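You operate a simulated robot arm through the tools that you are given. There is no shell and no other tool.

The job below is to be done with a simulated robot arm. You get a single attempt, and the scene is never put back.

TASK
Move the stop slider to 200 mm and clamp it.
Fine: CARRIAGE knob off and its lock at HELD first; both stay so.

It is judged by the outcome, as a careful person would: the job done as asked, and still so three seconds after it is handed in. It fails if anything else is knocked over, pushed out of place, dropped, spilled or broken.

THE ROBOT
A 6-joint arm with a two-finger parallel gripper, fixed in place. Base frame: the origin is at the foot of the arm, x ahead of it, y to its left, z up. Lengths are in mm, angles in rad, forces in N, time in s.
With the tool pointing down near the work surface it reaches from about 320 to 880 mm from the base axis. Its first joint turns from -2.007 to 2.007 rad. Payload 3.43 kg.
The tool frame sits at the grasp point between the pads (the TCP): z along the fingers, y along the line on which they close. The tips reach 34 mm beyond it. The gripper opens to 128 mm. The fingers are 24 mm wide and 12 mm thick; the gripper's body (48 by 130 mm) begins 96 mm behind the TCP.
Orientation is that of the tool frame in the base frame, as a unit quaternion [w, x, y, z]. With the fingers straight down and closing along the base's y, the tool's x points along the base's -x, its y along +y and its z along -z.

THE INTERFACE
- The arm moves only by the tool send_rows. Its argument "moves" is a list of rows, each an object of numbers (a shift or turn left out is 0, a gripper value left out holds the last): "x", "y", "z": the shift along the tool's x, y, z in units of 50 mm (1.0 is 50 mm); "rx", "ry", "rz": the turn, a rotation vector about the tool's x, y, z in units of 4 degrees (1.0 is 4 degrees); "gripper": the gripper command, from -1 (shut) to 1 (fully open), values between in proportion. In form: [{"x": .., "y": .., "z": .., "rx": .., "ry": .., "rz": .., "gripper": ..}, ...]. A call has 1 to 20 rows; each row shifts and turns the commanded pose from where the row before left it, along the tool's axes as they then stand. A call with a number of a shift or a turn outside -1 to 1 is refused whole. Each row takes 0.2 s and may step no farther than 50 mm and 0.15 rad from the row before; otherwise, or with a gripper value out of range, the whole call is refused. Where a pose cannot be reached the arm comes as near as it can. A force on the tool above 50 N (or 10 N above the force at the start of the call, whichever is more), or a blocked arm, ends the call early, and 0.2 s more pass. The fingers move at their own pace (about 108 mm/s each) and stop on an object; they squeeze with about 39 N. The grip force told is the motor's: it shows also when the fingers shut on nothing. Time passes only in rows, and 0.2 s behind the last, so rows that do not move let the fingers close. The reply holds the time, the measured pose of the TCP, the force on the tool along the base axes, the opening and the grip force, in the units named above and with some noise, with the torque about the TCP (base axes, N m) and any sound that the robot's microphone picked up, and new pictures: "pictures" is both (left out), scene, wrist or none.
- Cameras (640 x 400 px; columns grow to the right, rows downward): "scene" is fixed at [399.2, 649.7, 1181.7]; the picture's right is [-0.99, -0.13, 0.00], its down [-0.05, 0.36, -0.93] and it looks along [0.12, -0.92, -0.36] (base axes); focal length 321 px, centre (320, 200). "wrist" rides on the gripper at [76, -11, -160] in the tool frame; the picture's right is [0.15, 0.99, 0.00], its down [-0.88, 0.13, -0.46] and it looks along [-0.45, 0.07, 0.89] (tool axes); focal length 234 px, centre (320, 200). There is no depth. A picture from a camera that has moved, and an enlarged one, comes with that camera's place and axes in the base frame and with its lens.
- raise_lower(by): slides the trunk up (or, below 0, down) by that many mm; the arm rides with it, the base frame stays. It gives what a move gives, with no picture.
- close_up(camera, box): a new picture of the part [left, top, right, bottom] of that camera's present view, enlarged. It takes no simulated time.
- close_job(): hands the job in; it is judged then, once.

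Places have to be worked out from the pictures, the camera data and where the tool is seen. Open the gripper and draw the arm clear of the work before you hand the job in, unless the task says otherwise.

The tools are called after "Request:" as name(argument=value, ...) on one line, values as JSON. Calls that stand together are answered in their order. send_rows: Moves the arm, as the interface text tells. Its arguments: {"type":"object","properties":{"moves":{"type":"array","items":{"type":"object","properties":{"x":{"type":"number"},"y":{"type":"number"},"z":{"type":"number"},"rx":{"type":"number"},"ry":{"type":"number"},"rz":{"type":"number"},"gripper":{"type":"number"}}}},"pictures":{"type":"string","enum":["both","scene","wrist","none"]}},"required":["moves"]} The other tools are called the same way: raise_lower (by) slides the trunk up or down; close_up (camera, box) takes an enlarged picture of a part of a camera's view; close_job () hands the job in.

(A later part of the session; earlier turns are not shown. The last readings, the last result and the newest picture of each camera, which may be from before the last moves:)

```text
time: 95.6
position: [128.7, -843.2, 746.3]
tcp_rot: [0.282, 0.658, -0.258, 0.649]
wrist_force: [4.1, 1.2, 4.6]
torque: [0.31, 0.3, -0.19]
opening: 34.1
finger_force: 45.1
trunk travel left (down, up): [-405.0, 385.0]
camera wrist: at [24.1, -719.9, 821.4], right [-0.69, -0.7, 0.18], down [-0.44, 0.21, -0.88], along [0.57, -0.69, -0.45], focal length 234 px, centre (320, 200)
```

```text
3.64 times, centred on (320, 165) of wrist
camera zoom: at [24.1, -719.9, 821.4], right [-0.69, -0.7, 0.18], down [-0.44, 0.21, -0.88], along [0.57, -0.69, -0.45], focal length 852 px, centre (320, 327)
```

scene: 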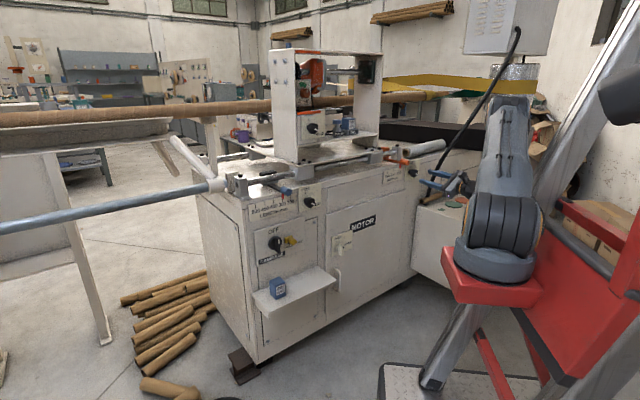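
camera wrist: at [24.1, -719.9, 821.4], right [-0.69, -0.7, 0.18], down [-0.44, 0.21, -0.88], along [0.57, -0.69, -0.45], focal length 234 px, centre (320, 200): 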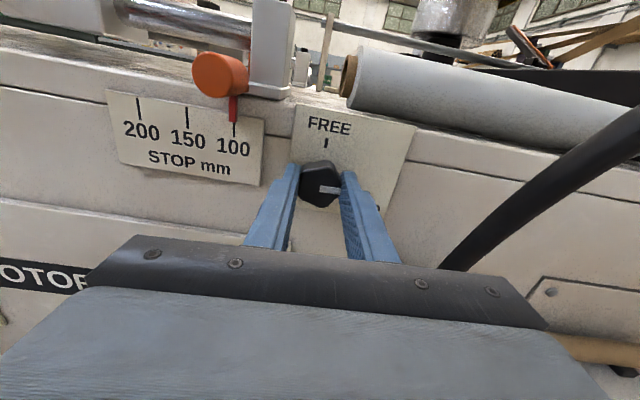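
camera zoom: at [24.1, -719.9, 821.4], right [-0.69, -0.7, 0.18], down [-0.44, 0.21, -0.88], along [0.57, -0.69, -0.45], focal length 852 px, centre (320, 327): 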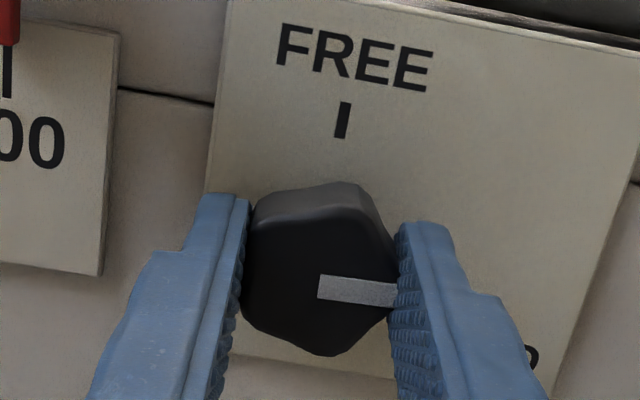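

The knob follows the grip exactly. I'll continue turning.

Request:
send_rows(moves=[{"rz": -1}, {"rz": -1}, {"rz": -1}, {"rz": -1}, {"rz": -1}, {"rz": -1}, {"rz": -1}, {"rz": -1}, {"rz": -1}, {"rz": -1}, {"rz": -1}], pictures="none")

Request:
send_rows(moves=[{"rz": -1}, {"rz": -1}, {"rz": -1}, {"rz": -1}, {"rz": -1}, {"rz": -1}, {"rz": -1}, {"rz": -1}], pictures="wrist")

Request:
close_up(camera="wrist", box=[260, 110, 380, 220])

```text
time: 98.0
position: [129.5, -841.9, 746.6]
tcp_rot: [0.504, 0.706, 0.008, 0.497]
wrist_force: [11.1, 19.4, -2.6]
torque: [-0.62, -0.66, 1.16]
opening: 34.3
finger_force: 45.0
trunk travel left (down, up): [-405.0, 385.0]
```

```text
time: 99.8
position: [129.1, -841.7, 745.8]
tcp_rot: [0.621, 0.678, 0.202, 0.338]
wrist_force: [17.6, 27.0, -10.5]
torque: [0.28, 0.25, -0.04]
opening: 34.0
finger_force: 45.1
trunk travel left (down, up): [-405.0, 385.0]
camera wrist: at [69.2, -674.8, 749.9], right [-0.04, -0.04, 1.0], down [-0.95, -0.31, -0.06], along [0.31, -0.95, -0.03], focal length 234 px, centre (320, 200)
```

wrist: 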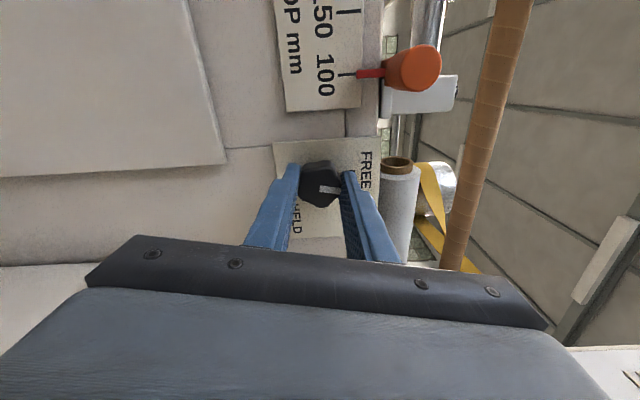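

```text
3.64 times, centred on (320, 165) of wrist
camera zoom: at [69.2, -674.8, 749.9], right [-0.04, -0.04, 1.0], down [-0.95, -0.31, -0.06], along [0.31, -0.95, -0.03], focal length 852 px, centre (320, 327)
```

zoom: 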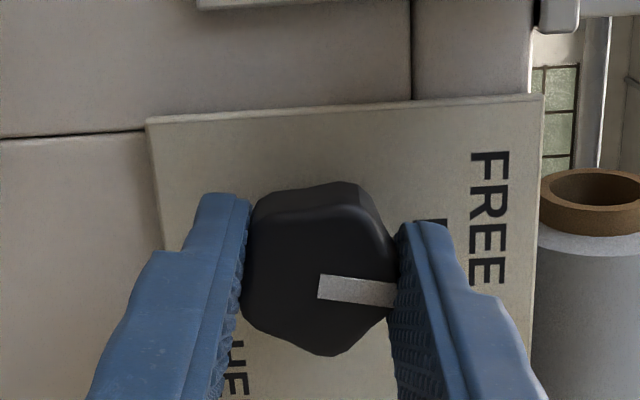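

It has turned 108°, with a 31 N side load to the left building up. I'll ease the tool left 2 mm and finish the last 12°.

Request:
send_rows(moves=[{"x": 0.04, "y": -0.012}, {"rz": -1}, {"rz": -1}, {"rz": -1}], pictures="wrist")

Request:
close_up(camera="wrist", box=[260, 110, 380, 220])

```text
time: 100.8
position: [129.4, -841.6, 745.0]
tcp_rot: [0.653, 0.654, 0.271, 0.271]
wrist_force: [13.5, -0.4, -16.2]
torque: [0.54, 0.23, 0.64]
opening: 33.9
finger_force: 44.9
trunk travel left (down, up): [-405.0, 385.0]
camera wrist: at [69.2, -675.1, 733.6], right [0.1, 0.1, 0.99], down [-0.94, -0.3, 0.13], along [0.31, -0.95, 0.07], focal length 234 px, centre (320, 200)
```

wrist: 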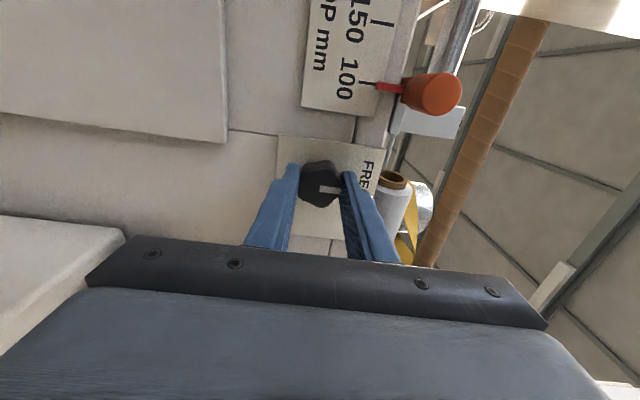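

```text
3.64 times, centred on (320, 165) of wrist
camera zoom: at [69.2, -675.1, 733.6], right [0.1, 0.1, 0.99], down [-0.94, -0.3, 0.13], along [0.31, -0.95, 0.07], focal length 852 px, centre (320, 327)
```

zoom: 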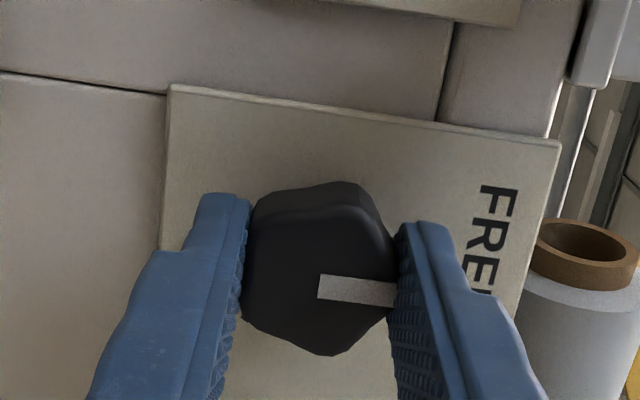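

The pointer lobe is now straight up at FREE. I'll release, back off and verify.

Request:
send_rows(moves=[{"gripper": -0.125}, {"gripper": -0.125}, {"z": -0.4}, {"z": -0.5}, {"z": -0.5}], pictures="wrist")

Request:
close_up(camera="wrist", box=[260, 30, 420, 190])

Request:
close_up(camera="scene", box=[370, 130, 450, 190])

```text
time: 102.0
position: [80.0, -790.0, 745.0]
tcp_rot: [0.654, 0.652, 0.271, 0.272]
wrist_force: [0.4, -1.0, -0.2]
torque: [0.02, -0.03, -0.03]
opening: 55.9
finger_force: 0.0
trunk travel left (down, up): [-405.0, 385.0]
camera wrist: at [19.1, -624.6, 734.0], right [0.1, 0.1, 0.99], down [-0.94, -0.3, 0.13], along [0.31, -0.95, 0.07], focal length 234 px, centre (320, 200)
```

wrist: 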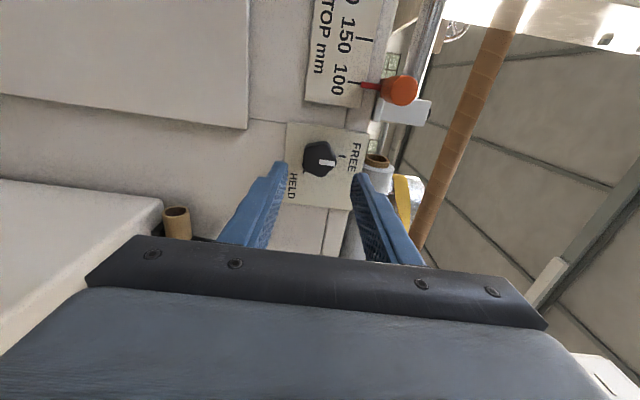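

```text
2.50 times, centred on (340, 110) of wrist
camera zoom: at [19.1, -624.6, 734.0], right [0.1, 0.1, 0.99], down [-0.94, -0.3, 0.13], along [0.31, -0.95, 0.07], focal length 585 px, centre (270, 425)
```

zoom: 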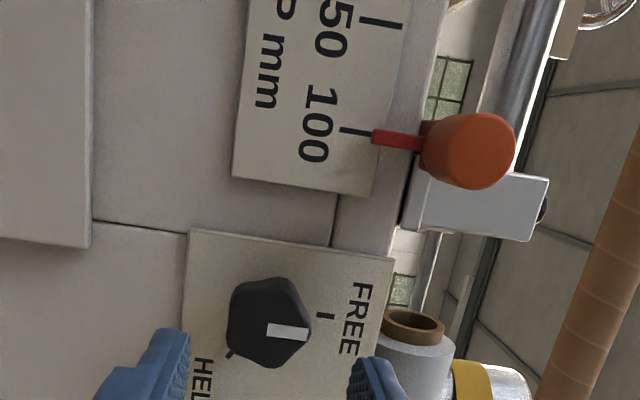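

```text
6.67 times, centred on (410, 160) of scene
camera zoom: at [399.2, 649.7, 1181.7], right [-0.99, -0.13, 0.0], down [-0.05, 0.36, -0.93], along [0.12, -0.92, -0.36], focal length 2141 px, centre (-280, 467)
```

zoom: 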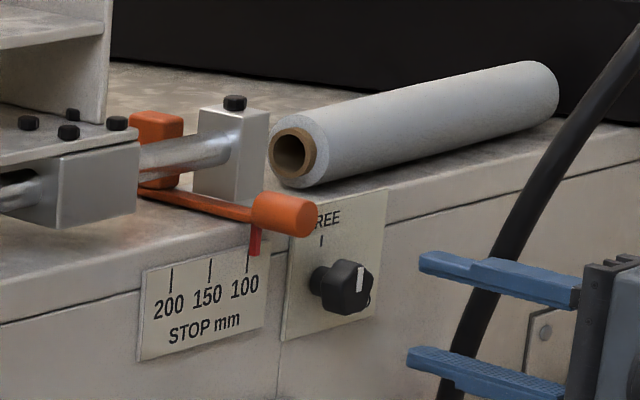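

The stop clamp shows FREE. The scale ticks work out at u = -424 (100), -385 (150) and -346 (200), so the orange slider needs to move about 78 mm to the left. I'll roll the tool so that the fingers close sideways (camera up) for gripping the orange cap.

Request:
send_rows(moves=[{"rz": 1}, {"rz": 1}, {"rz": 1}, {"rz": 1}, {"rz": 1}, {"rz": 1}, {"rz": 1}, {"rz": 1}, {"rz": 1}, {"rz": 1}, {"rz": 1}, {"rz": 1}, {"rz": 1}, {"rz": 1}, {"rz": 1}, {"rz": 1}, {"rz": 1}, {"rz": 1}, {"rz": 1}, {"rz": 1}], pictures="none")

Request:
send_rows(moves=[{"rz": 1}, {"rz": 1}, {"rz": 0.5}, {"x": 0.48, "y": -0.54}, {"x": 0.48, "y": -0.54}, {"x": 0.48, "y": -0.54}, {"x": 0}], pictures="both")

Request:
close_up(camera="wrist", box=[220, 80, 420, 230])

```text
time: 106.2
position: [79.4, -792.3, 746.5]
tcp_rot: [0.326, 0.674, -0.213, 0.628]
wrist_force: [-0.9, -0.8, 0.4]
torque: [0.0, 0.0, 0.02]
opening: 55.9
finger_force: 0.1
trunk travel left (down, up): [-405.0, 385.0]
```

```text
time: 107.8
position: [136.9, -733.0, 818.9]
tcp_rot: [0.271, 0.653, -0.271, 0.653]
wrist_force: [0.2, 0.1, -0.1]
torque: [-0.03, 0.03, -0.03]
opening: 56.0
finger_force: 0.1
trunk travel left (down, up): [-405.0, 385.0]
camera wrist: at [30.6, -612.6, 893.8], right [-0.7, -0.7, 0.15], down [-0.41, 0.23, -0.88], along [0.58, -0.68, -0.45], focal length 234 px, centre (320, 200)
```

scene: 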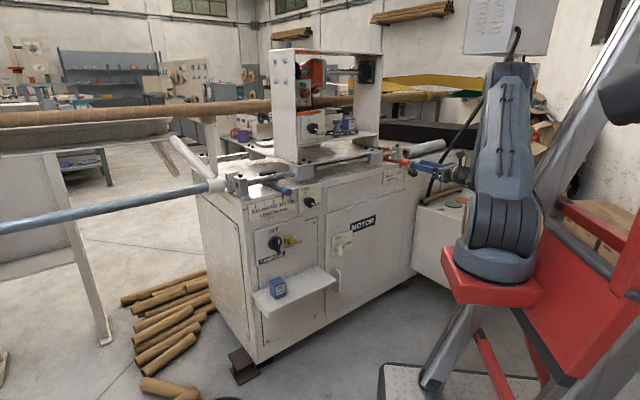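
wrist: 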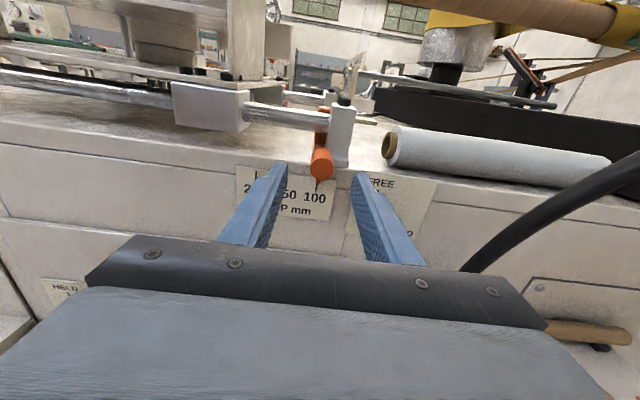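

```text
2.67 times, centred on (320, 155) of wrist
camera zoom: at [30.6, -612.6, 893.8], right [-0.7, -0.7, 0.15], down [-0.41, 0.23, -0.88], along [0.58, -0.68, -0.45], focal length 624 px, centre (320, 320)
```

zoom: 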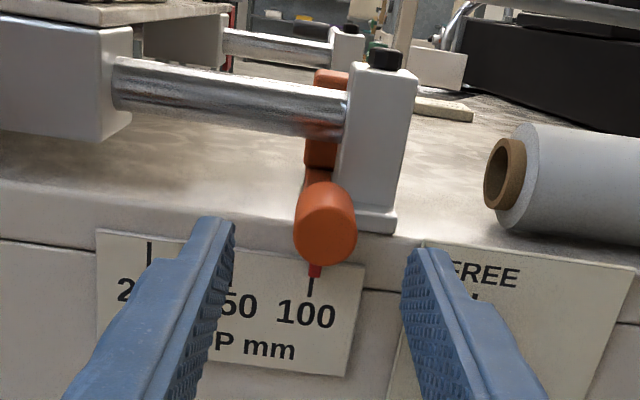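

The cap is centred within 4 mm laterally and sits about 6 mm below the tool axis. I'll correct that and advance 45 mm.

Request:
send_rows(moves=[{"x": -0.116, "y": 0.076}, {"z": 0.3}, {"z": 0.3}, {"z": 0.3}, {"x": 0}], pictures="wrist")

Request:
close_up(camera="wrist", box=[220, 90, 420, 240])

Request:
close_up(camera="scene", box=[370, 130, 450, 190])

```text
time: 109.0
position: [165.6, -768.8, 814.0]
tcp_rot: [0.27, 0.653, -0.27, 0.654]
wrist_force: [-0.4, -1.0, 0.6]
torque: [-0.01, -0.03, 0.02]
opening: 56.0
finger_force: 0.1
trunk travel left (down, up): [-405.0, 385.0]
camera wrist: at [59.5, -647.4, 888.4], right [-0.7, -0.7, 0.15], down [-0.41, 0.23, -0.88], along [0.58, -0.68, -0.45], focal length 234 px, centre (320, 200)
```

wrist: 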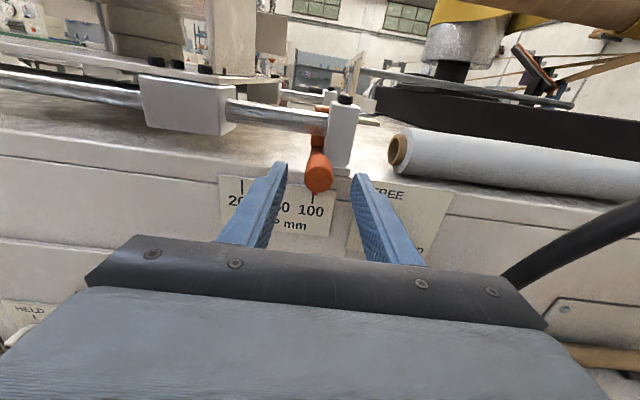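

```text
2.67 times, centred on (320, 165) of wrist
camera zoom: at [59.5, -647.4, 888.4], right [-0.7, -0.7, 0.15], down [-0.41, 0.23, -0.88], along [0.58, -0.68, -0.45], focal length 624 px, centre (320, 293)
```

zoom: 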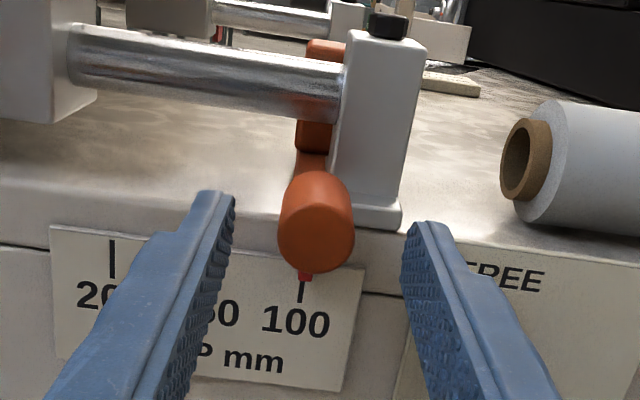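

```text
6.67 times, centred on (410, 160) of scene
camera zoom: at [399.2, 649.7, 1181.7], right [-0.99, -0.13, 0.0], down [-0.05, 0.36, -0.93], along [0.12, -0.92, -0.36], focal length 2141 px, centre (-280, 467)
```

zoom: 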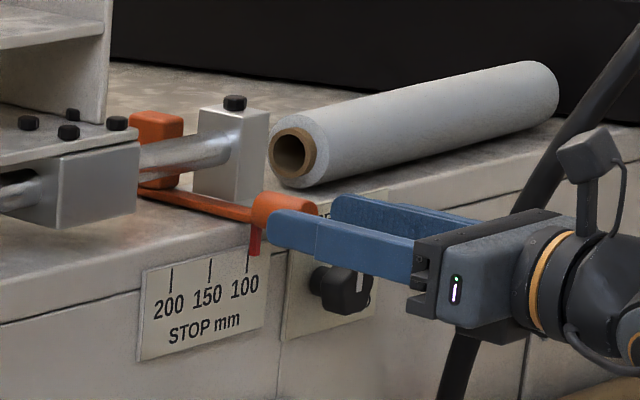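

Nearly centred, with the cap about 3 mm low. I'll adjust, advance another 27 mm and close on the cap.

Request:
send_rows(moves=[{"x": -0.055, "y": -0.01}, {"z": 0.18}, {"z": 0.18}, {"z": 0.18}, {"x": 0}], pictures="wrist")

Request:
close_up(camera="wrist", box=[220, 90, 420, 240])

Request:
close_up(camera="scene", box=[370, 130, 450, 190])

```text
time: 110.2
position: [185.9, -787.8, 810.2]
tcp_rot: [0.271, 0.652, -0.271, 0.654]
wrist_force: [0.2, 0.0, 0.7]
torque: [-0.01, 0.03, 0.0]
opening: 56.0
finger_force: 0.1
trunk travel left (down, up): [-405.0, 385.0]
camera wrist: at [79.5, -666.6, 885.1], right [-0.7, -0.7, 0.15], down [-0.41, 0.23, -0.88], along [0.58, -0.68, -0.45], focal length 234 px, centre (320, 200)
```

wrist: 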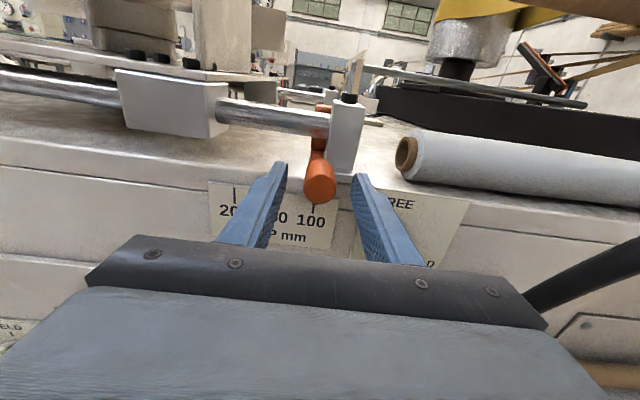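

```text
2.67 times, centred on (320, 165) of wrist
camera zoom: at [79.5, -666.6, 885.1], right [-0.7, -0.7, 0.15], down [-0.41, 0.23, -0.88], along [0.58, -0.68, -0.45], focal length 624 px, centre (320, 293)
```

zoom: 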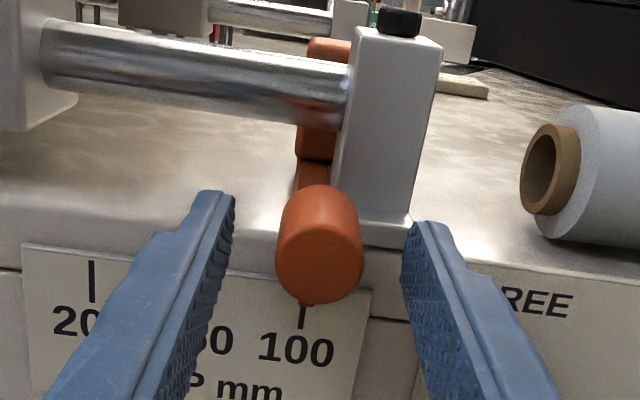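

```text
6.67 times, centred on (410, 160) of scene
camera zoom: at [399.2, 649.7, 1181.7], right [-0.99, -0.13, 0.0], down [-0.05, 0.36, -0.93], along [0.12, -0.92, -0.36], focal length 2141 px, centre (-280, 467)
```

zoom: 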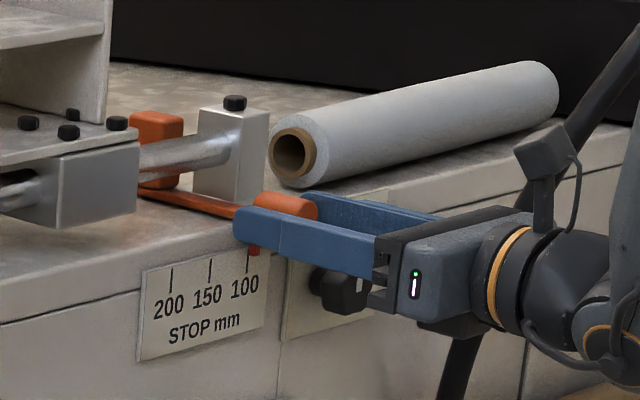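

The cap sits between the pads. I'll close the gripper.

Request:
send_rows(moves=[{"gripper": -1}, {"gripper": -1}, {"gripper": -1}], pictures="wrist")

Request:
close_up(camera="wrist", box=[220, 90, 420, 240])

```text
time: 111.0
position: [187.0, -786.6, 810.0]
tcp_rot: [0.27, 0.653, -0.27, 0.654]
wrist_force: [2.0, 4.9, 0.2]
torque: [-0.15, -0.13, -0.67]
opening: 25.4
finger_force: 45.1
trunk travel left (down, up): [-405.0, 385.0]
camera wrist: at [79.8, -666.2, 885.1], right [-0.7, -0.7, 0.15], down [-0.41, 0.23, -0.88], along [0.58, -0.68, -0.45], focal length 234 px, centre (320, 200)
```

wrist: 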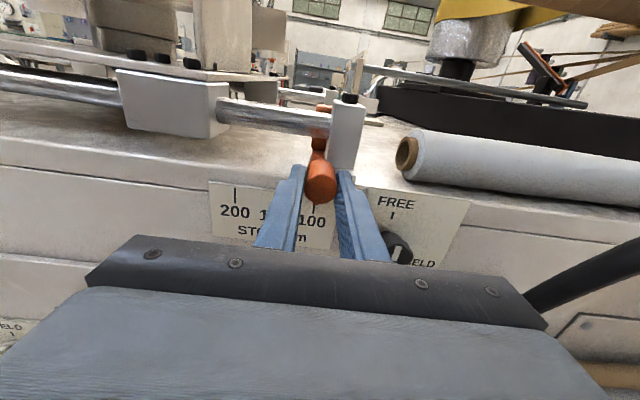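

```text
2.67 times, centred on (320, 165) of wrist
camera zoom: at [79.8, -666.2, 885.1], right [-0.7, -0.7, 0.15], down [-0.41, 0.23, -0.88], along [0.58, -0.68, -0.45], focal length 624 px, centre (320, 293)
```

zoom: 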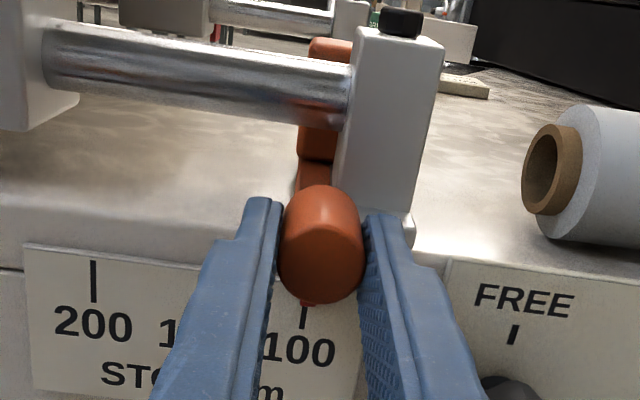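

The cap is gripped with negligible side load. I'll slide it left, starting with 30 mm, and watch the force.

Request:
send_rows(moves=[{"y": -0.2}, {"y": -0.2}, {"y": -0.2}], pictures="wrist")

Request:
close_up(camera="scene", box=[360, 130, 440, 190])

```text
time: 111.8
position: [207.9, -766.4, 810.1]
tcp_rot: [0.271, 0.653, -0.27, 0.654]
wrist_force: [3.1, -4.6, -1.0]
torque: [0.04, 0.01, -0.72]
opening: 25.2
finger_force: 44.6
trunk travel left (down, up): [-405.0, 385.0]
camera wrist: at [100.5, -645.6, 885.2], right [-0.7, -0.7, 0.15], down [-0.41, 0.23, -0.88], along [0.58, -0.68, -0.45], focal length 234 px, centre (320, 200)
```

wrist: 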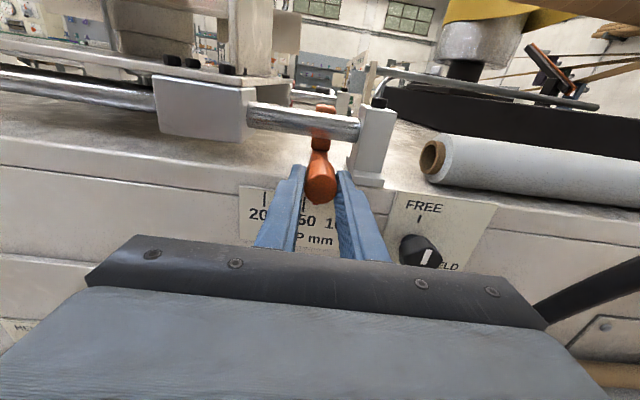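

```text
6.67 times, centred on (400, 160) of scene
camera zoom: at [399.2, 649.7, 1181.7], right [-0.99, -0.13, 0.0], down [-0.05, 0.36, -0.93], along [0.12, -0.92, -0.36], focal length 2141 px, centre (-213, 467)
```

zoom: 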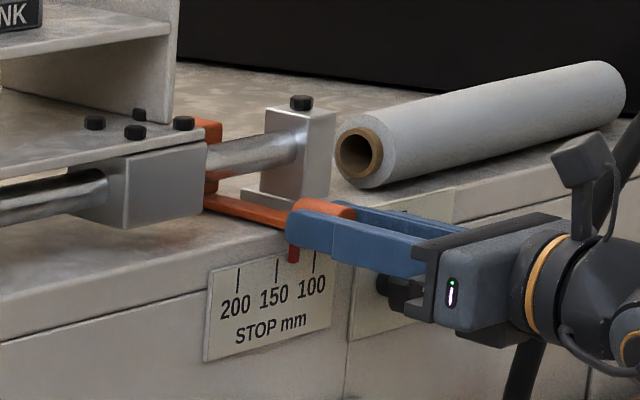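

The slider moves freely with the pointer now between 100 and 150. I'll continue another 36 mm.

Request:
send_rows(moves=[{"y": -0.24}, {"y": -0.24}, {"y": -0.24}], pictures="wrist")

Request:
close_up(camera="scene", box=[370, 145, 420, 182])

Request:
close_up(camera="wrist", box=[220, 90, 420, 240])

```text
time: 112.6
position: [231.9, -740.9, 809.9]
tcp_rot: [0.27, 0.654, -0.269, 0.654]
wrist_force: [3.8, -4.9, 4.1]
torque: [0.59, 0.4, -0.73]
opening: 25.5
finger_force: 44.9
trunk travel left (down, up): [-405.0, 385.0]
camera wrist: at [126.1, -619.8, 885.0], right [-0.7, -0.7, 0.15], down [-0.41, 0.23, -0.88], along [0.58, -0.68, -0.45], focal length 234 px, centre (320, 200)
```

wrist: 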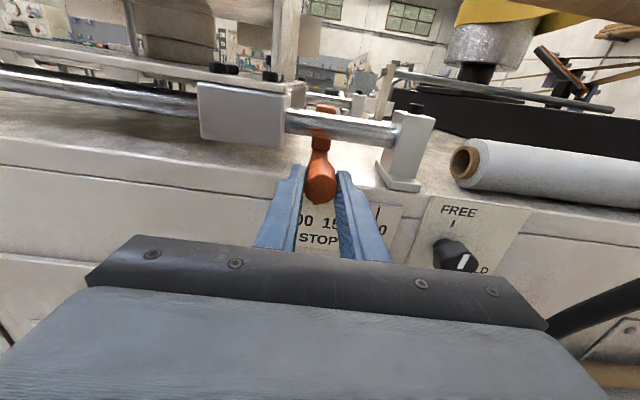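

```text
10.81 times, centred on (395, 164) of scene
camera zoom: at [399.2, 649.7, 1181.7], right [-0.99, -0.13, 0.0], down [-0.05, 0.36, -0.93], along [0.12, -0.92, -0.36], focal length 3472 px, centre (-491, 595)
```

zoom: 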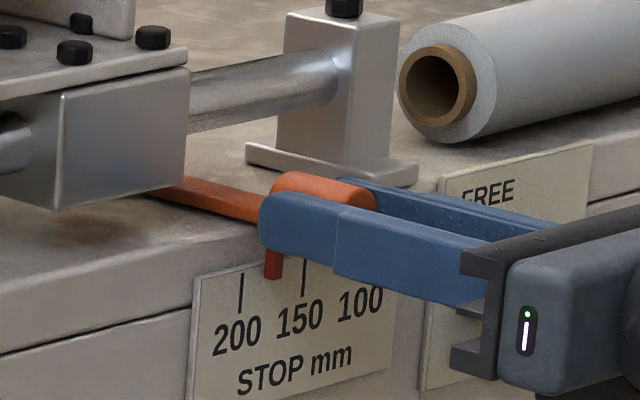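

```text
2.67 times, centred on (320, 165) of wrist
camera zoom: at [126.1, -619.8, 885.0], right [-0.7, -0.7, 0.15], down [-0.41, 0.23, -0.88], along [0.58, -0.68, -0.45], focal length 624 px, centre (320, 293)
```

zoom: 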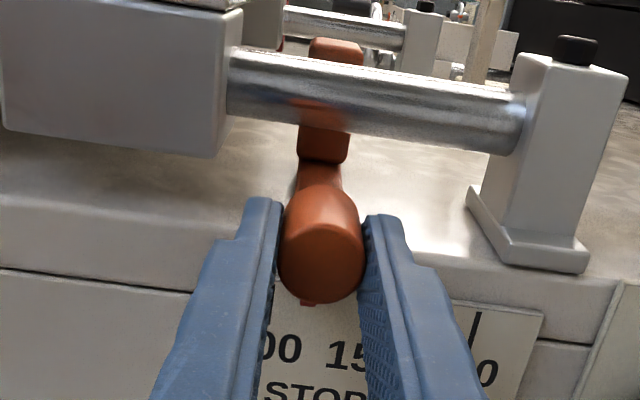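

The pointer is about 13 mm short of 200. I'll move 10 mm more and then trim by picture.

Request:
send_rows(moves=[{"y": -0.1}, {"y": -0.1}, {"y": 0}], pictures="wrist")

Request:
close_up(camera="scene", box=[375, 157, 407, 180])

Request:
close_up(camera="wrist", box=[260, 60, 380, 220])

```text
time: 113.4
position: [239.2, -733.2, 810.0]
tcp_rot: [0.27, 0.653, -0.27, 0.654]
wrist_force: [6.3, -5.5, 2.7]
torque: [-0.49, -0.55, -0.92]
opening: 25.6
finger_force: 45.7
trunk travel left (down, up): [-405.0, 385.0]
camera wrist: at [133.4, -612.4, 885.0], right [-0.7, -0.7, 0.15], down [-0.41, 0.23, -0.88], along [0.58, -0.68, -0.45], focal length 234 px, centre (320, 200)
```

wrist: 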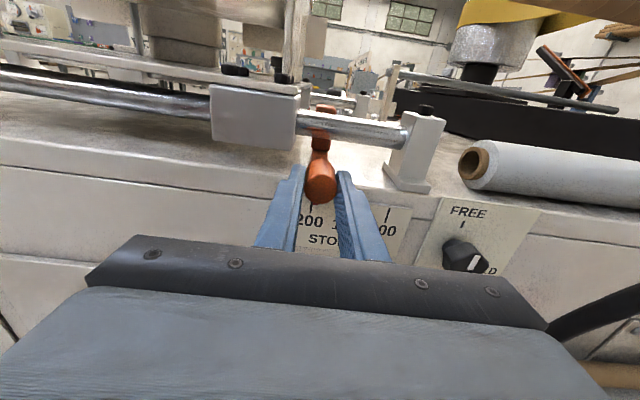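

```text
16.00 times, centred on (391, 168) of scene
camera zoom: at [399.2, 649.7, 1181.7], right [-0.99, -0.13, 0.0], down [-0.05, 0.36, -0.93], along [0.12, -0.92, -0.36], focal length 5139 px, centre (-816, 704)
```

zoom: 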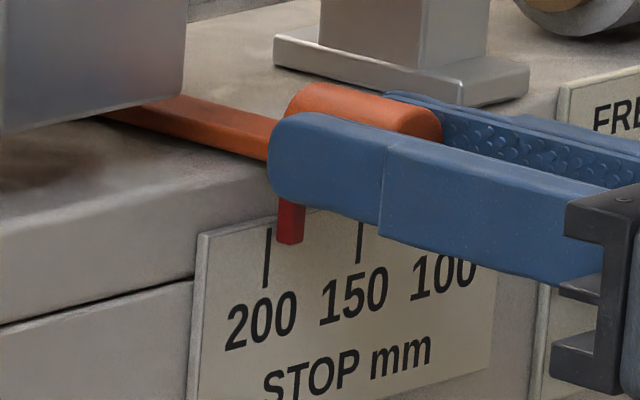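

```text
2.50 times, centred on (320, 140) of wrist
camera zoom: at [133.4, -612.4, 885.0], right [-0.7, -0.7, 0.15], down [-0.41, 0.23, -0.88], along [0.58, -0.68, -0.45], focal length 585 px, centre (320, 350)
```

zoom: 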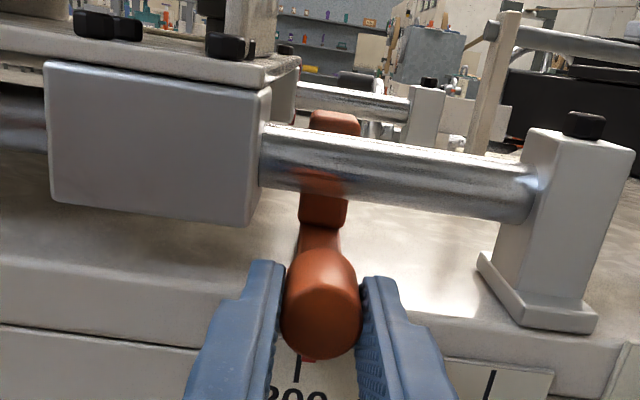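

The pointer is about 2.5–3 mm short of the 200 tick. I'll take tight views for a precise comparison before trimming.

Request:
close_up(camera="wrist", box=[295, 185, 345, 217])

Request:
close_up(camera="scene", box=[385, 165, 401, 176])

```text
12.50 times, centred on (320, 201) of wrist
camera zoom: at [133.4, -612.4, 885.0], right [-0.7, -0.7, 0.15], down [-0.41, 0.23, -0.88], along [0.58, -0.68, -0.45], focal length 2927 px, centre (320, 188)
```

zoom: 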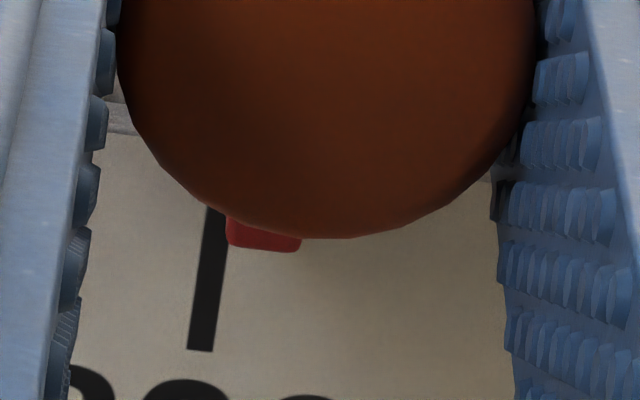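

```text
16.00 times, centred on (393, 170) of scene
camera zoom: at [399.2, 649.7, 1181.7], right [-0.99, -0.13, 0.0], down [-0.05, 0.36, -0.93], along [0.12, -0.92, -0.36], focal length 5139 px, centre (-848, 672)
```

zoom: 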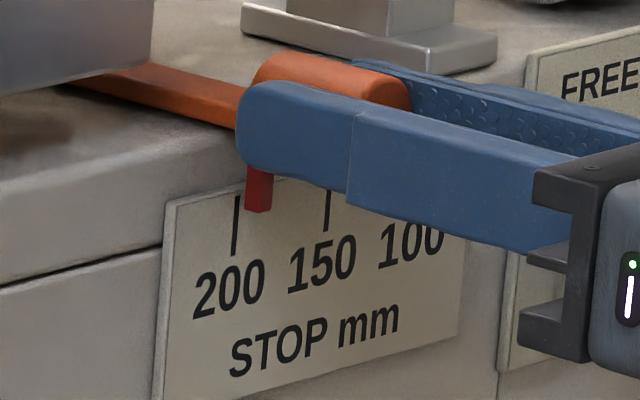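

Comparing the views, the pointer began about 1.6 mm right of its tick, and it now needs roughly 4 mm more to sit on 200. I'll move 3.5 mm and look again.

Request:
send_rows(moves=[{"y": -0.07}, {"y": 0}], pictures="none")

Request:
close_up(camera="wrist", box=[295, 185, 345, 217])

Request:
close_up(camera="scene", box=[385, 165, 401, 176])

```text
time: 114.0
position: [241.4, -730.5, 810.0]
tcp_rot: [0.27, 0.653, -0.27, 0.654]
wrist_force: [5.7, -8.2, 0.7]
torque: [-0.16, -0.15, -0.87]
opening: 25.7
finger_force: 45.0
trunk travel left (down, up): [-405.0, 385.0]
```

```text
12.50 times, centred on (320, 201) of wrist
camera zoom: at [135.9, -610.0, 885.2], right [-0.7, -0.7, 0.15], down [-0.41, 0.23, -0.88], along [0.58, -0.68, -0.45], focal length 2927 px, centre (320, 188)
```

zoom: 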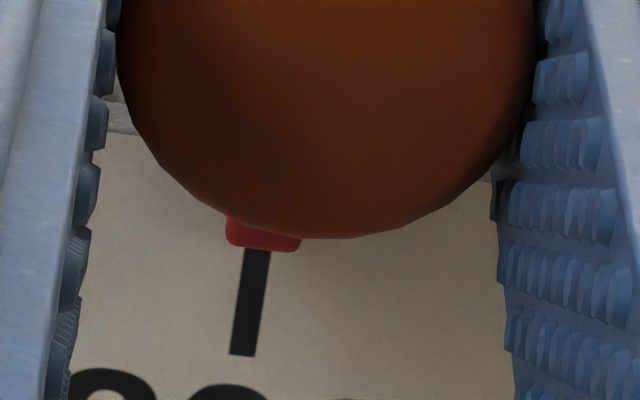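

```text
16.00 times, centred on (393, 170) of scene
camera zoom: at [399.2, 649.7, 1181.7], right [-0.99, -0.13, 0.0], down [-0.05, 0.36, -0.93], along [0.12, -0.92, -0.36], focal length 5139 px, centre (-848, 672)
```

zoom: 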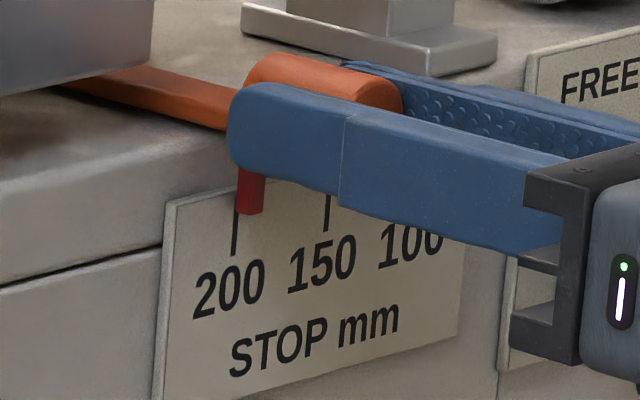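

The pointer now lines up with the 200 tick to within about half a millimetre. I'll trim by 0.4 mm, release gently and back straight off, then check that it stays there.

Request:
send_rows(moves=[{"y": -0.008}, {"gripper": -0.4}, {"gripper": -0.4}, {"z": -0.3}, {"z": -0.4}, {"z": -0.5}], pictures="wrist")

Request:
close_up(camera="wrist", box=[270, 130, 390, 205])

Request:
close_up(camera="scene", box=[375, 157, 407, 180])

```text
time: 115.4
position: [198.9, -687.7, 810.1]
tcp_rot: [0.27, 0.653, -0.27, 0.654]
wrist_force: [0.2, -0.4, -0.2]
torque: [-0.02, 0.02, 0.01]
opening: 38.6
finger_force: 0.1
trunk travel left (down, up): [-405.0, 385.0]
camera wrist: at [93.2, -567.3, 884.9], right [-0.7, -0.7, 0.15], down [-0.41, 0.23, -0.88], along [0.58, -0.68, -0.45], focal length 234 px, centre (320, 200)
```

wrist: 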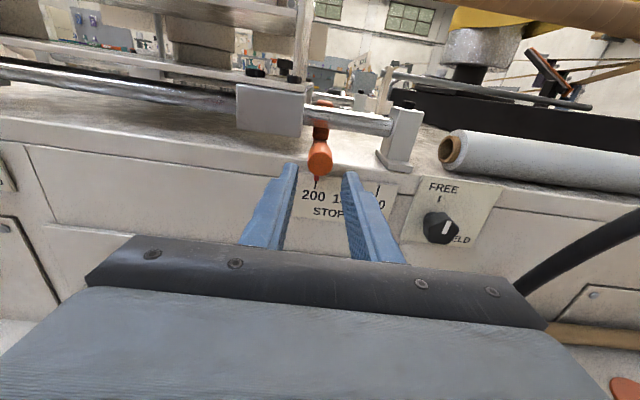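

```text
5.33 times, centred on (330, 168) of wrist
camera zoom: at [93.2, -567.3, 884.9], right [-0.7, -0.7, 0.15], down [-0.41, 0.23, -0.88], along [0.58, -0.68, -0.45], focal length 1249 px, centre (267, 373)
```

zoom: 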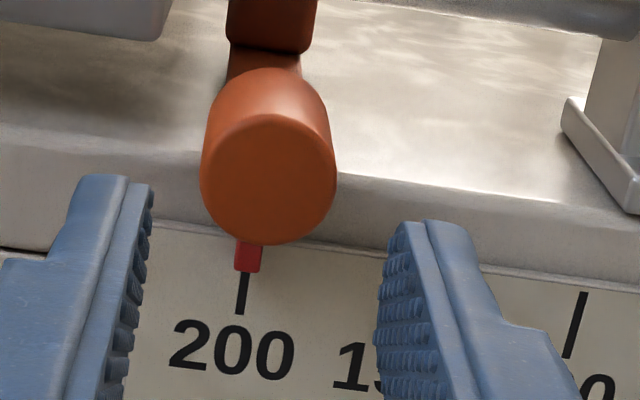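

```text
16.00 times, centred on (391, 168) of scene
camera zoom: at [399.2, 649.7, 1181.7], right [-0.99, -0.13, 0.0], down [-0.05, 0.36, -0.93], along [0.12, -0.92, -0.36], focal length 5139 px, centre (-816, 704)
```

zoom: 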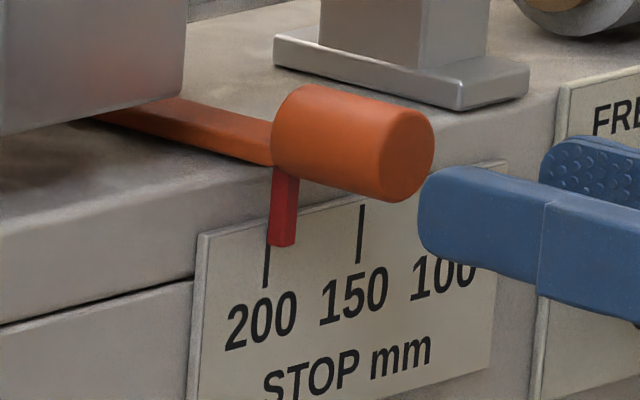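

The slider stays put with its pointer on 200. Now I'll go back to the clamp knob and roll the tool so the closing line is vertical, matching the pointer lobe at FREE.

Request:
send_rows(moves=[{"x": -0.258, "y": 0.638, "z": -0.032, "gripper": -0.125}, {"x": -0.258, "y": 0.638, "z": -0.032}, {"x": -0.258, "y": 0.638, "z": -0.032}, {"x": -0.258, "y": 0.638, "z": -0.032}, {"x": -0.258, "y": 0.638, "z": -0.032}, {"rz": -1}, {"rz": -1}, {"rz": -1}, {"rz": -1}, {"rz": -1}, {"rz": -1}, {"rz": -1}, {"rz": -1}, {"rz": -1}, {"rz": -1}, {"rz": -1}], pictures="none")

Request:
send_rows(moves=[{"rz": -1}, {"rz": -1}, {"rz": -1}, {"rz": -1}, {"rz": -1}, {"rz": -1}, {"rz": -1}, {"rz": -1}, {"rz": -1}, {"rz": -1}, {"rz": -1}, {"rz": -0.5}, {"x": 0}], pictures="wrist")

Request:
close_up(camera="wrist", box=[260, 90, 380, 200])

```text
time: 118.8
position: [80.6, -796.8, 746.4]
tcp_rot: [0.496, 0.706, -0.005, 0.505]
wrist_force: [0.3, -0.2, 0.0]
torque: [0.02, 0.03, -0.02]
opening: 55.7
finger_force: 0.1
trunk travel left (down, up): [-405.0, 385.0]
```

```text
time: 121.6
position: [81.2, -796.9, 744.4]
tcp_rot: [0.653, 0.653, 0.271, 0.272]
wrist_force: [0.2, 0.9, 0.2]
torque: [-0.01, -0.02, -0.02]
opening: 56.0
finger_force: 0.1
trunk travel left (down, up): [-405.0, 385.0]
camera wrist: at [21.1, -629.2, 733.1], right [0.1, 0.1, 0.99], down [-0.94, -0.3, 0.13], along [0.31, -0.95, 0.07], focal length 234 px, centre (320, 200)
```

wrist: 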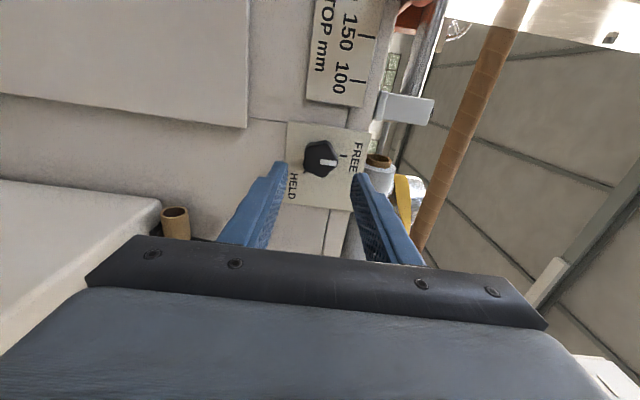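

```text
3.64 times, centred on (320, 145) of wrist
camera zoom: at [21.1, -629.2, 733.1], right [0.1, 0.1, 0.99], down [-0.94, -0.3, 0.13], along [0.31, -0.95, 0.07], focal length 852 px, centre (320, 400)
```

zoom: 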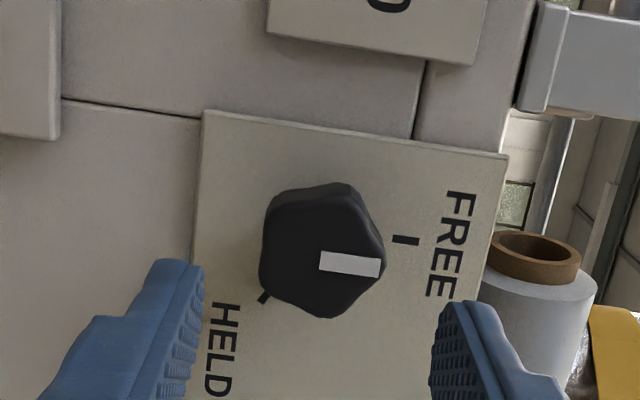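

The knob still reads FREE and is centred within about 1.5 mm. I'll trim, advance 64 mm and close on it.

Request:
send_rows(moves=[{"x": 0.024, "y": 0.012}, {"z": 0.3}, {"z": 0.3}, {"z": 0.3}, {"x": 0}], pictures="wrist")

Request:
close_up(camera="wrist", box=[260, 110, 380, 220])

```text
time: 122.8
position: [112.9, -826.1, 744.7]
tcp_rot: [0.653, 0.653, 0.271, 0.271]
wrist_force: [0.1, -0.3, 0.4]
torque: [0.04, -0.06, 0.0]
opening: 56.3
finger_force: 0.0
trunk travel left (down, up): [-405.0, 385.0]
camera wrist: at [53.9, -659.8, 733.9], right [0.1, 0.1, 0.99], down [-0.94, -0.3, 0.13], along [0.31, -0.95, 0.07], focal length 234 px, centre (320, 200)
```

wrist: 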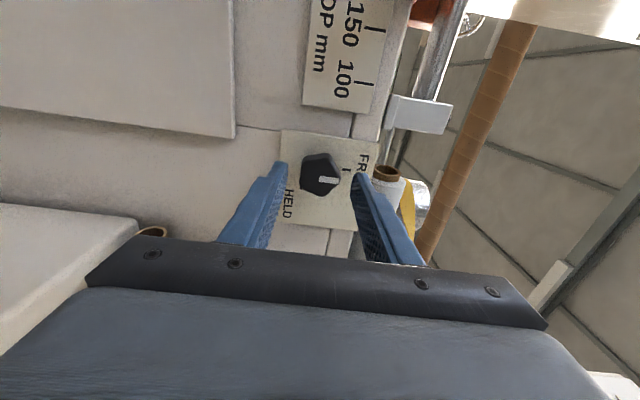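

```text
3.64 times, centred on (320, 165) of wrist
camera zoom: at [53.9, -659.8, 733.9], right [0.1, 0.1, 0.99], down [-0.94, -0.3, 0.13], along [0.31, -0.95, 0.07], focal length 852 px, centre (320, 327)
```

zoom: 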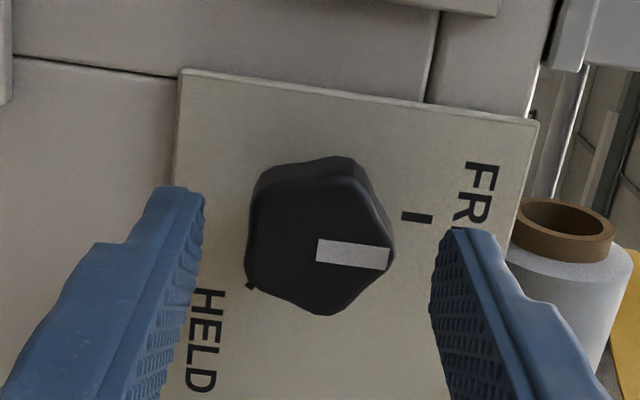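

Well centred. I'll advance the last 21 mm and grip.

Request:
send_rows(moves=[{"z": 0.22}, {"z": 0.21}, {"x": 0}, {"gripper": -1}, {"gripper": -1}, {"gripper": -1}], pictures="wrist")

Request:
close_up(camera="wrist", box=[260, 110, 380, 220])

```text
time: 124.2
position: [129.0, -840.3, 745.2]
tcp_rot: [0.653, 0.654, 0.27, 0.271]
wrist_force: [1.8, -3.0, -5.6]
torque: [0.14, 0.12, -0.8]
opening: 34.2
finger_force: 44.8
trunk travel left (down, up): [-405.0, 385.0]
camera wrist: at [68.9, -675.2, 733.6], right [0.1, 0.1, 0.99], down [-0.94, -0.3, 0.13], along [0.31, -0.95, 0.07], focal length 234 px, centre (320, 200)
```

wrist: 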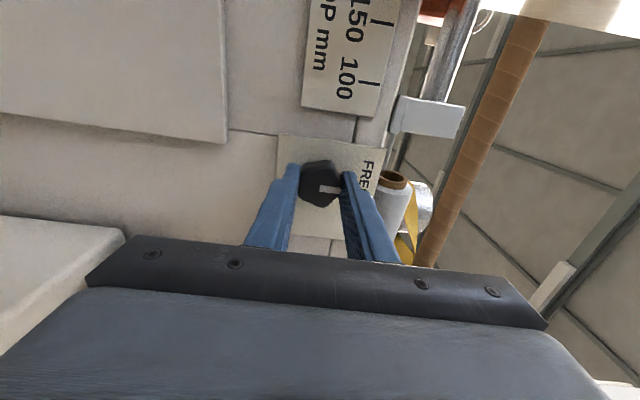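

```text
3.64 times, centred on (320, 165) of wrist
camera zoom: at [68.9, -675.2, 733.6], right [0.1, 0.1, 0.99], down [-0.94, -0.3, 0.13], along [0.31, -0.95, 0.07], focal length 852 px, centre (320, 327)
```

zoom: 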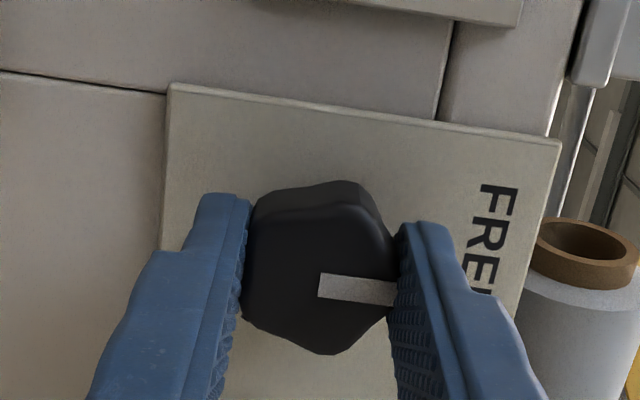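

Gripped with very low side force. I'll turn clockwise toward HELD, in stages.

Request:
send_rows(moves=[{"rz": 1}, {"rz": 1}, {"rz": 1}, {"rz": 1}, {"rz": 1}, {"rz": 1}, {"rz": 1}, {"rz": 1}, {"rz": 1}, {"rz": 1}], pictures="none")

Request:
send_rows(moves=[{"rz": 1}, {"rz": 1}, {"rz": 1}, {"rz": 1}, {"rz": 1}, {"rz": 1}, {"rz": 1}, {"rz": 1}, {"rz": 1}, {"rz": 1}], pictures="wrist")

Request:
close_up(camera="wrist", box=[260, 110, 380, 220])

```text
time: 126.4
position: [127.5, -842.5, 745.7]
tcp_rot: [0.521, 0.706, 0.031, 0.479]
wrist_force: [-0.5, 3.0, -0.1]
torque: [0.34, 0.33, -0.32]
opening: 34.0
finger_force: 44.7
trunk travel left (down, up): [-405.0, 385.0]
```

```text
time: 128.6
position: [128.7, -842.1, 746.3]
tcp_rot: [0.326, 0.674, -0.212, 0.628]
wrist_force: [-3.2, -13.4, 6.3]
torque: [0.8, 0.84, -0.47]
opening: 34.0
finger_force: 45.5
trunk travel left (down, up): [-405.0, 385.0]
camera wrist: at [31.7, -712.2, 818.3], right [-0.67, -0.67, 0.31], down [-0.52, 0.12, -0.85], along [0.53, -0.73, -0.43], focal length 234 px, centre (320, 200)
```

wrist: 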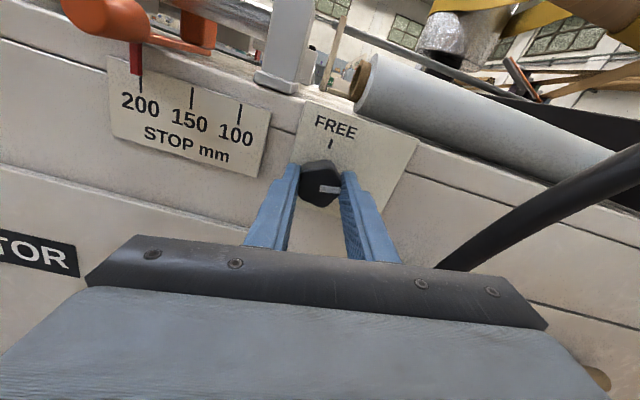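

```text
3.64 times, centred on (320, 165) of wrist
camera zoom: at [31.7, -712.2, 818.3], right [-0.67, -0.67, 0.31], down [-0.52, 0.12, -0.85], along [0.53, -0.73, -0.43], focal length 852 px, centre (320, 327)
```

zoom: 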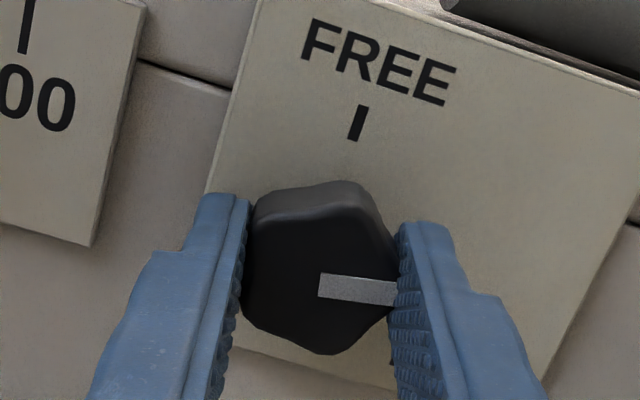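

80° done, and the slider's pointer is still on 200. I'll complete the turn to HELD.

Request:
send_rows(moves=[{"rz": 1}, {"rz": 1}, {"rz": 1}, {"rz": 1}, {"rz": 1}, {"rz": 1}, {"rz": 1}, {"rz": 1}, {"rz": 1}, {"rz": 1}, {"rz": 0.3}], pictures="wrist")

Request:
close_up(camera="wrist", box=[260, 110, 380, 220])

```text
time: 131.0
position: [128.5, -842.5, 745.6]
tcp_rot: [0.084, 0.555, -0.436, 0.703]
wrist_force: [-10.1, -23.9, 7.6]
torque: [-0.89, 0.42, -0.9]
opening: 34.2
finger_force: 45.2
trunk travel left (down, up): [-405.0, 385.0]
camera wrist: at [-6.9, -750.7, 815.8], right [-0.65, -0.65, -0.39], down [-0.08, 0.57, -0.82], along [0.75, -0.51, -0.42], focal length 234 px, centre (320, 200)
```

wrist: 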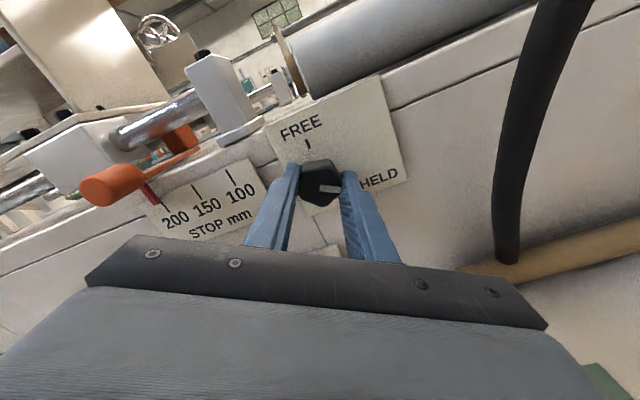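

```text
3.64 times, centred on (320, 165) of wrist
camera zoom: at [-6.9, -750.7, 815.8], right [-0.65, -0.65, -0.39], down [-0.08, 0.57, -0.82], along [0.75, -0.51, -0.42], focal length 852 px, centre (320, 327)
```

zoom: 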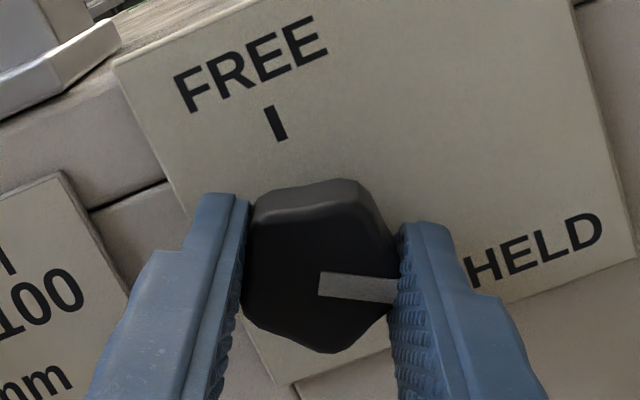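

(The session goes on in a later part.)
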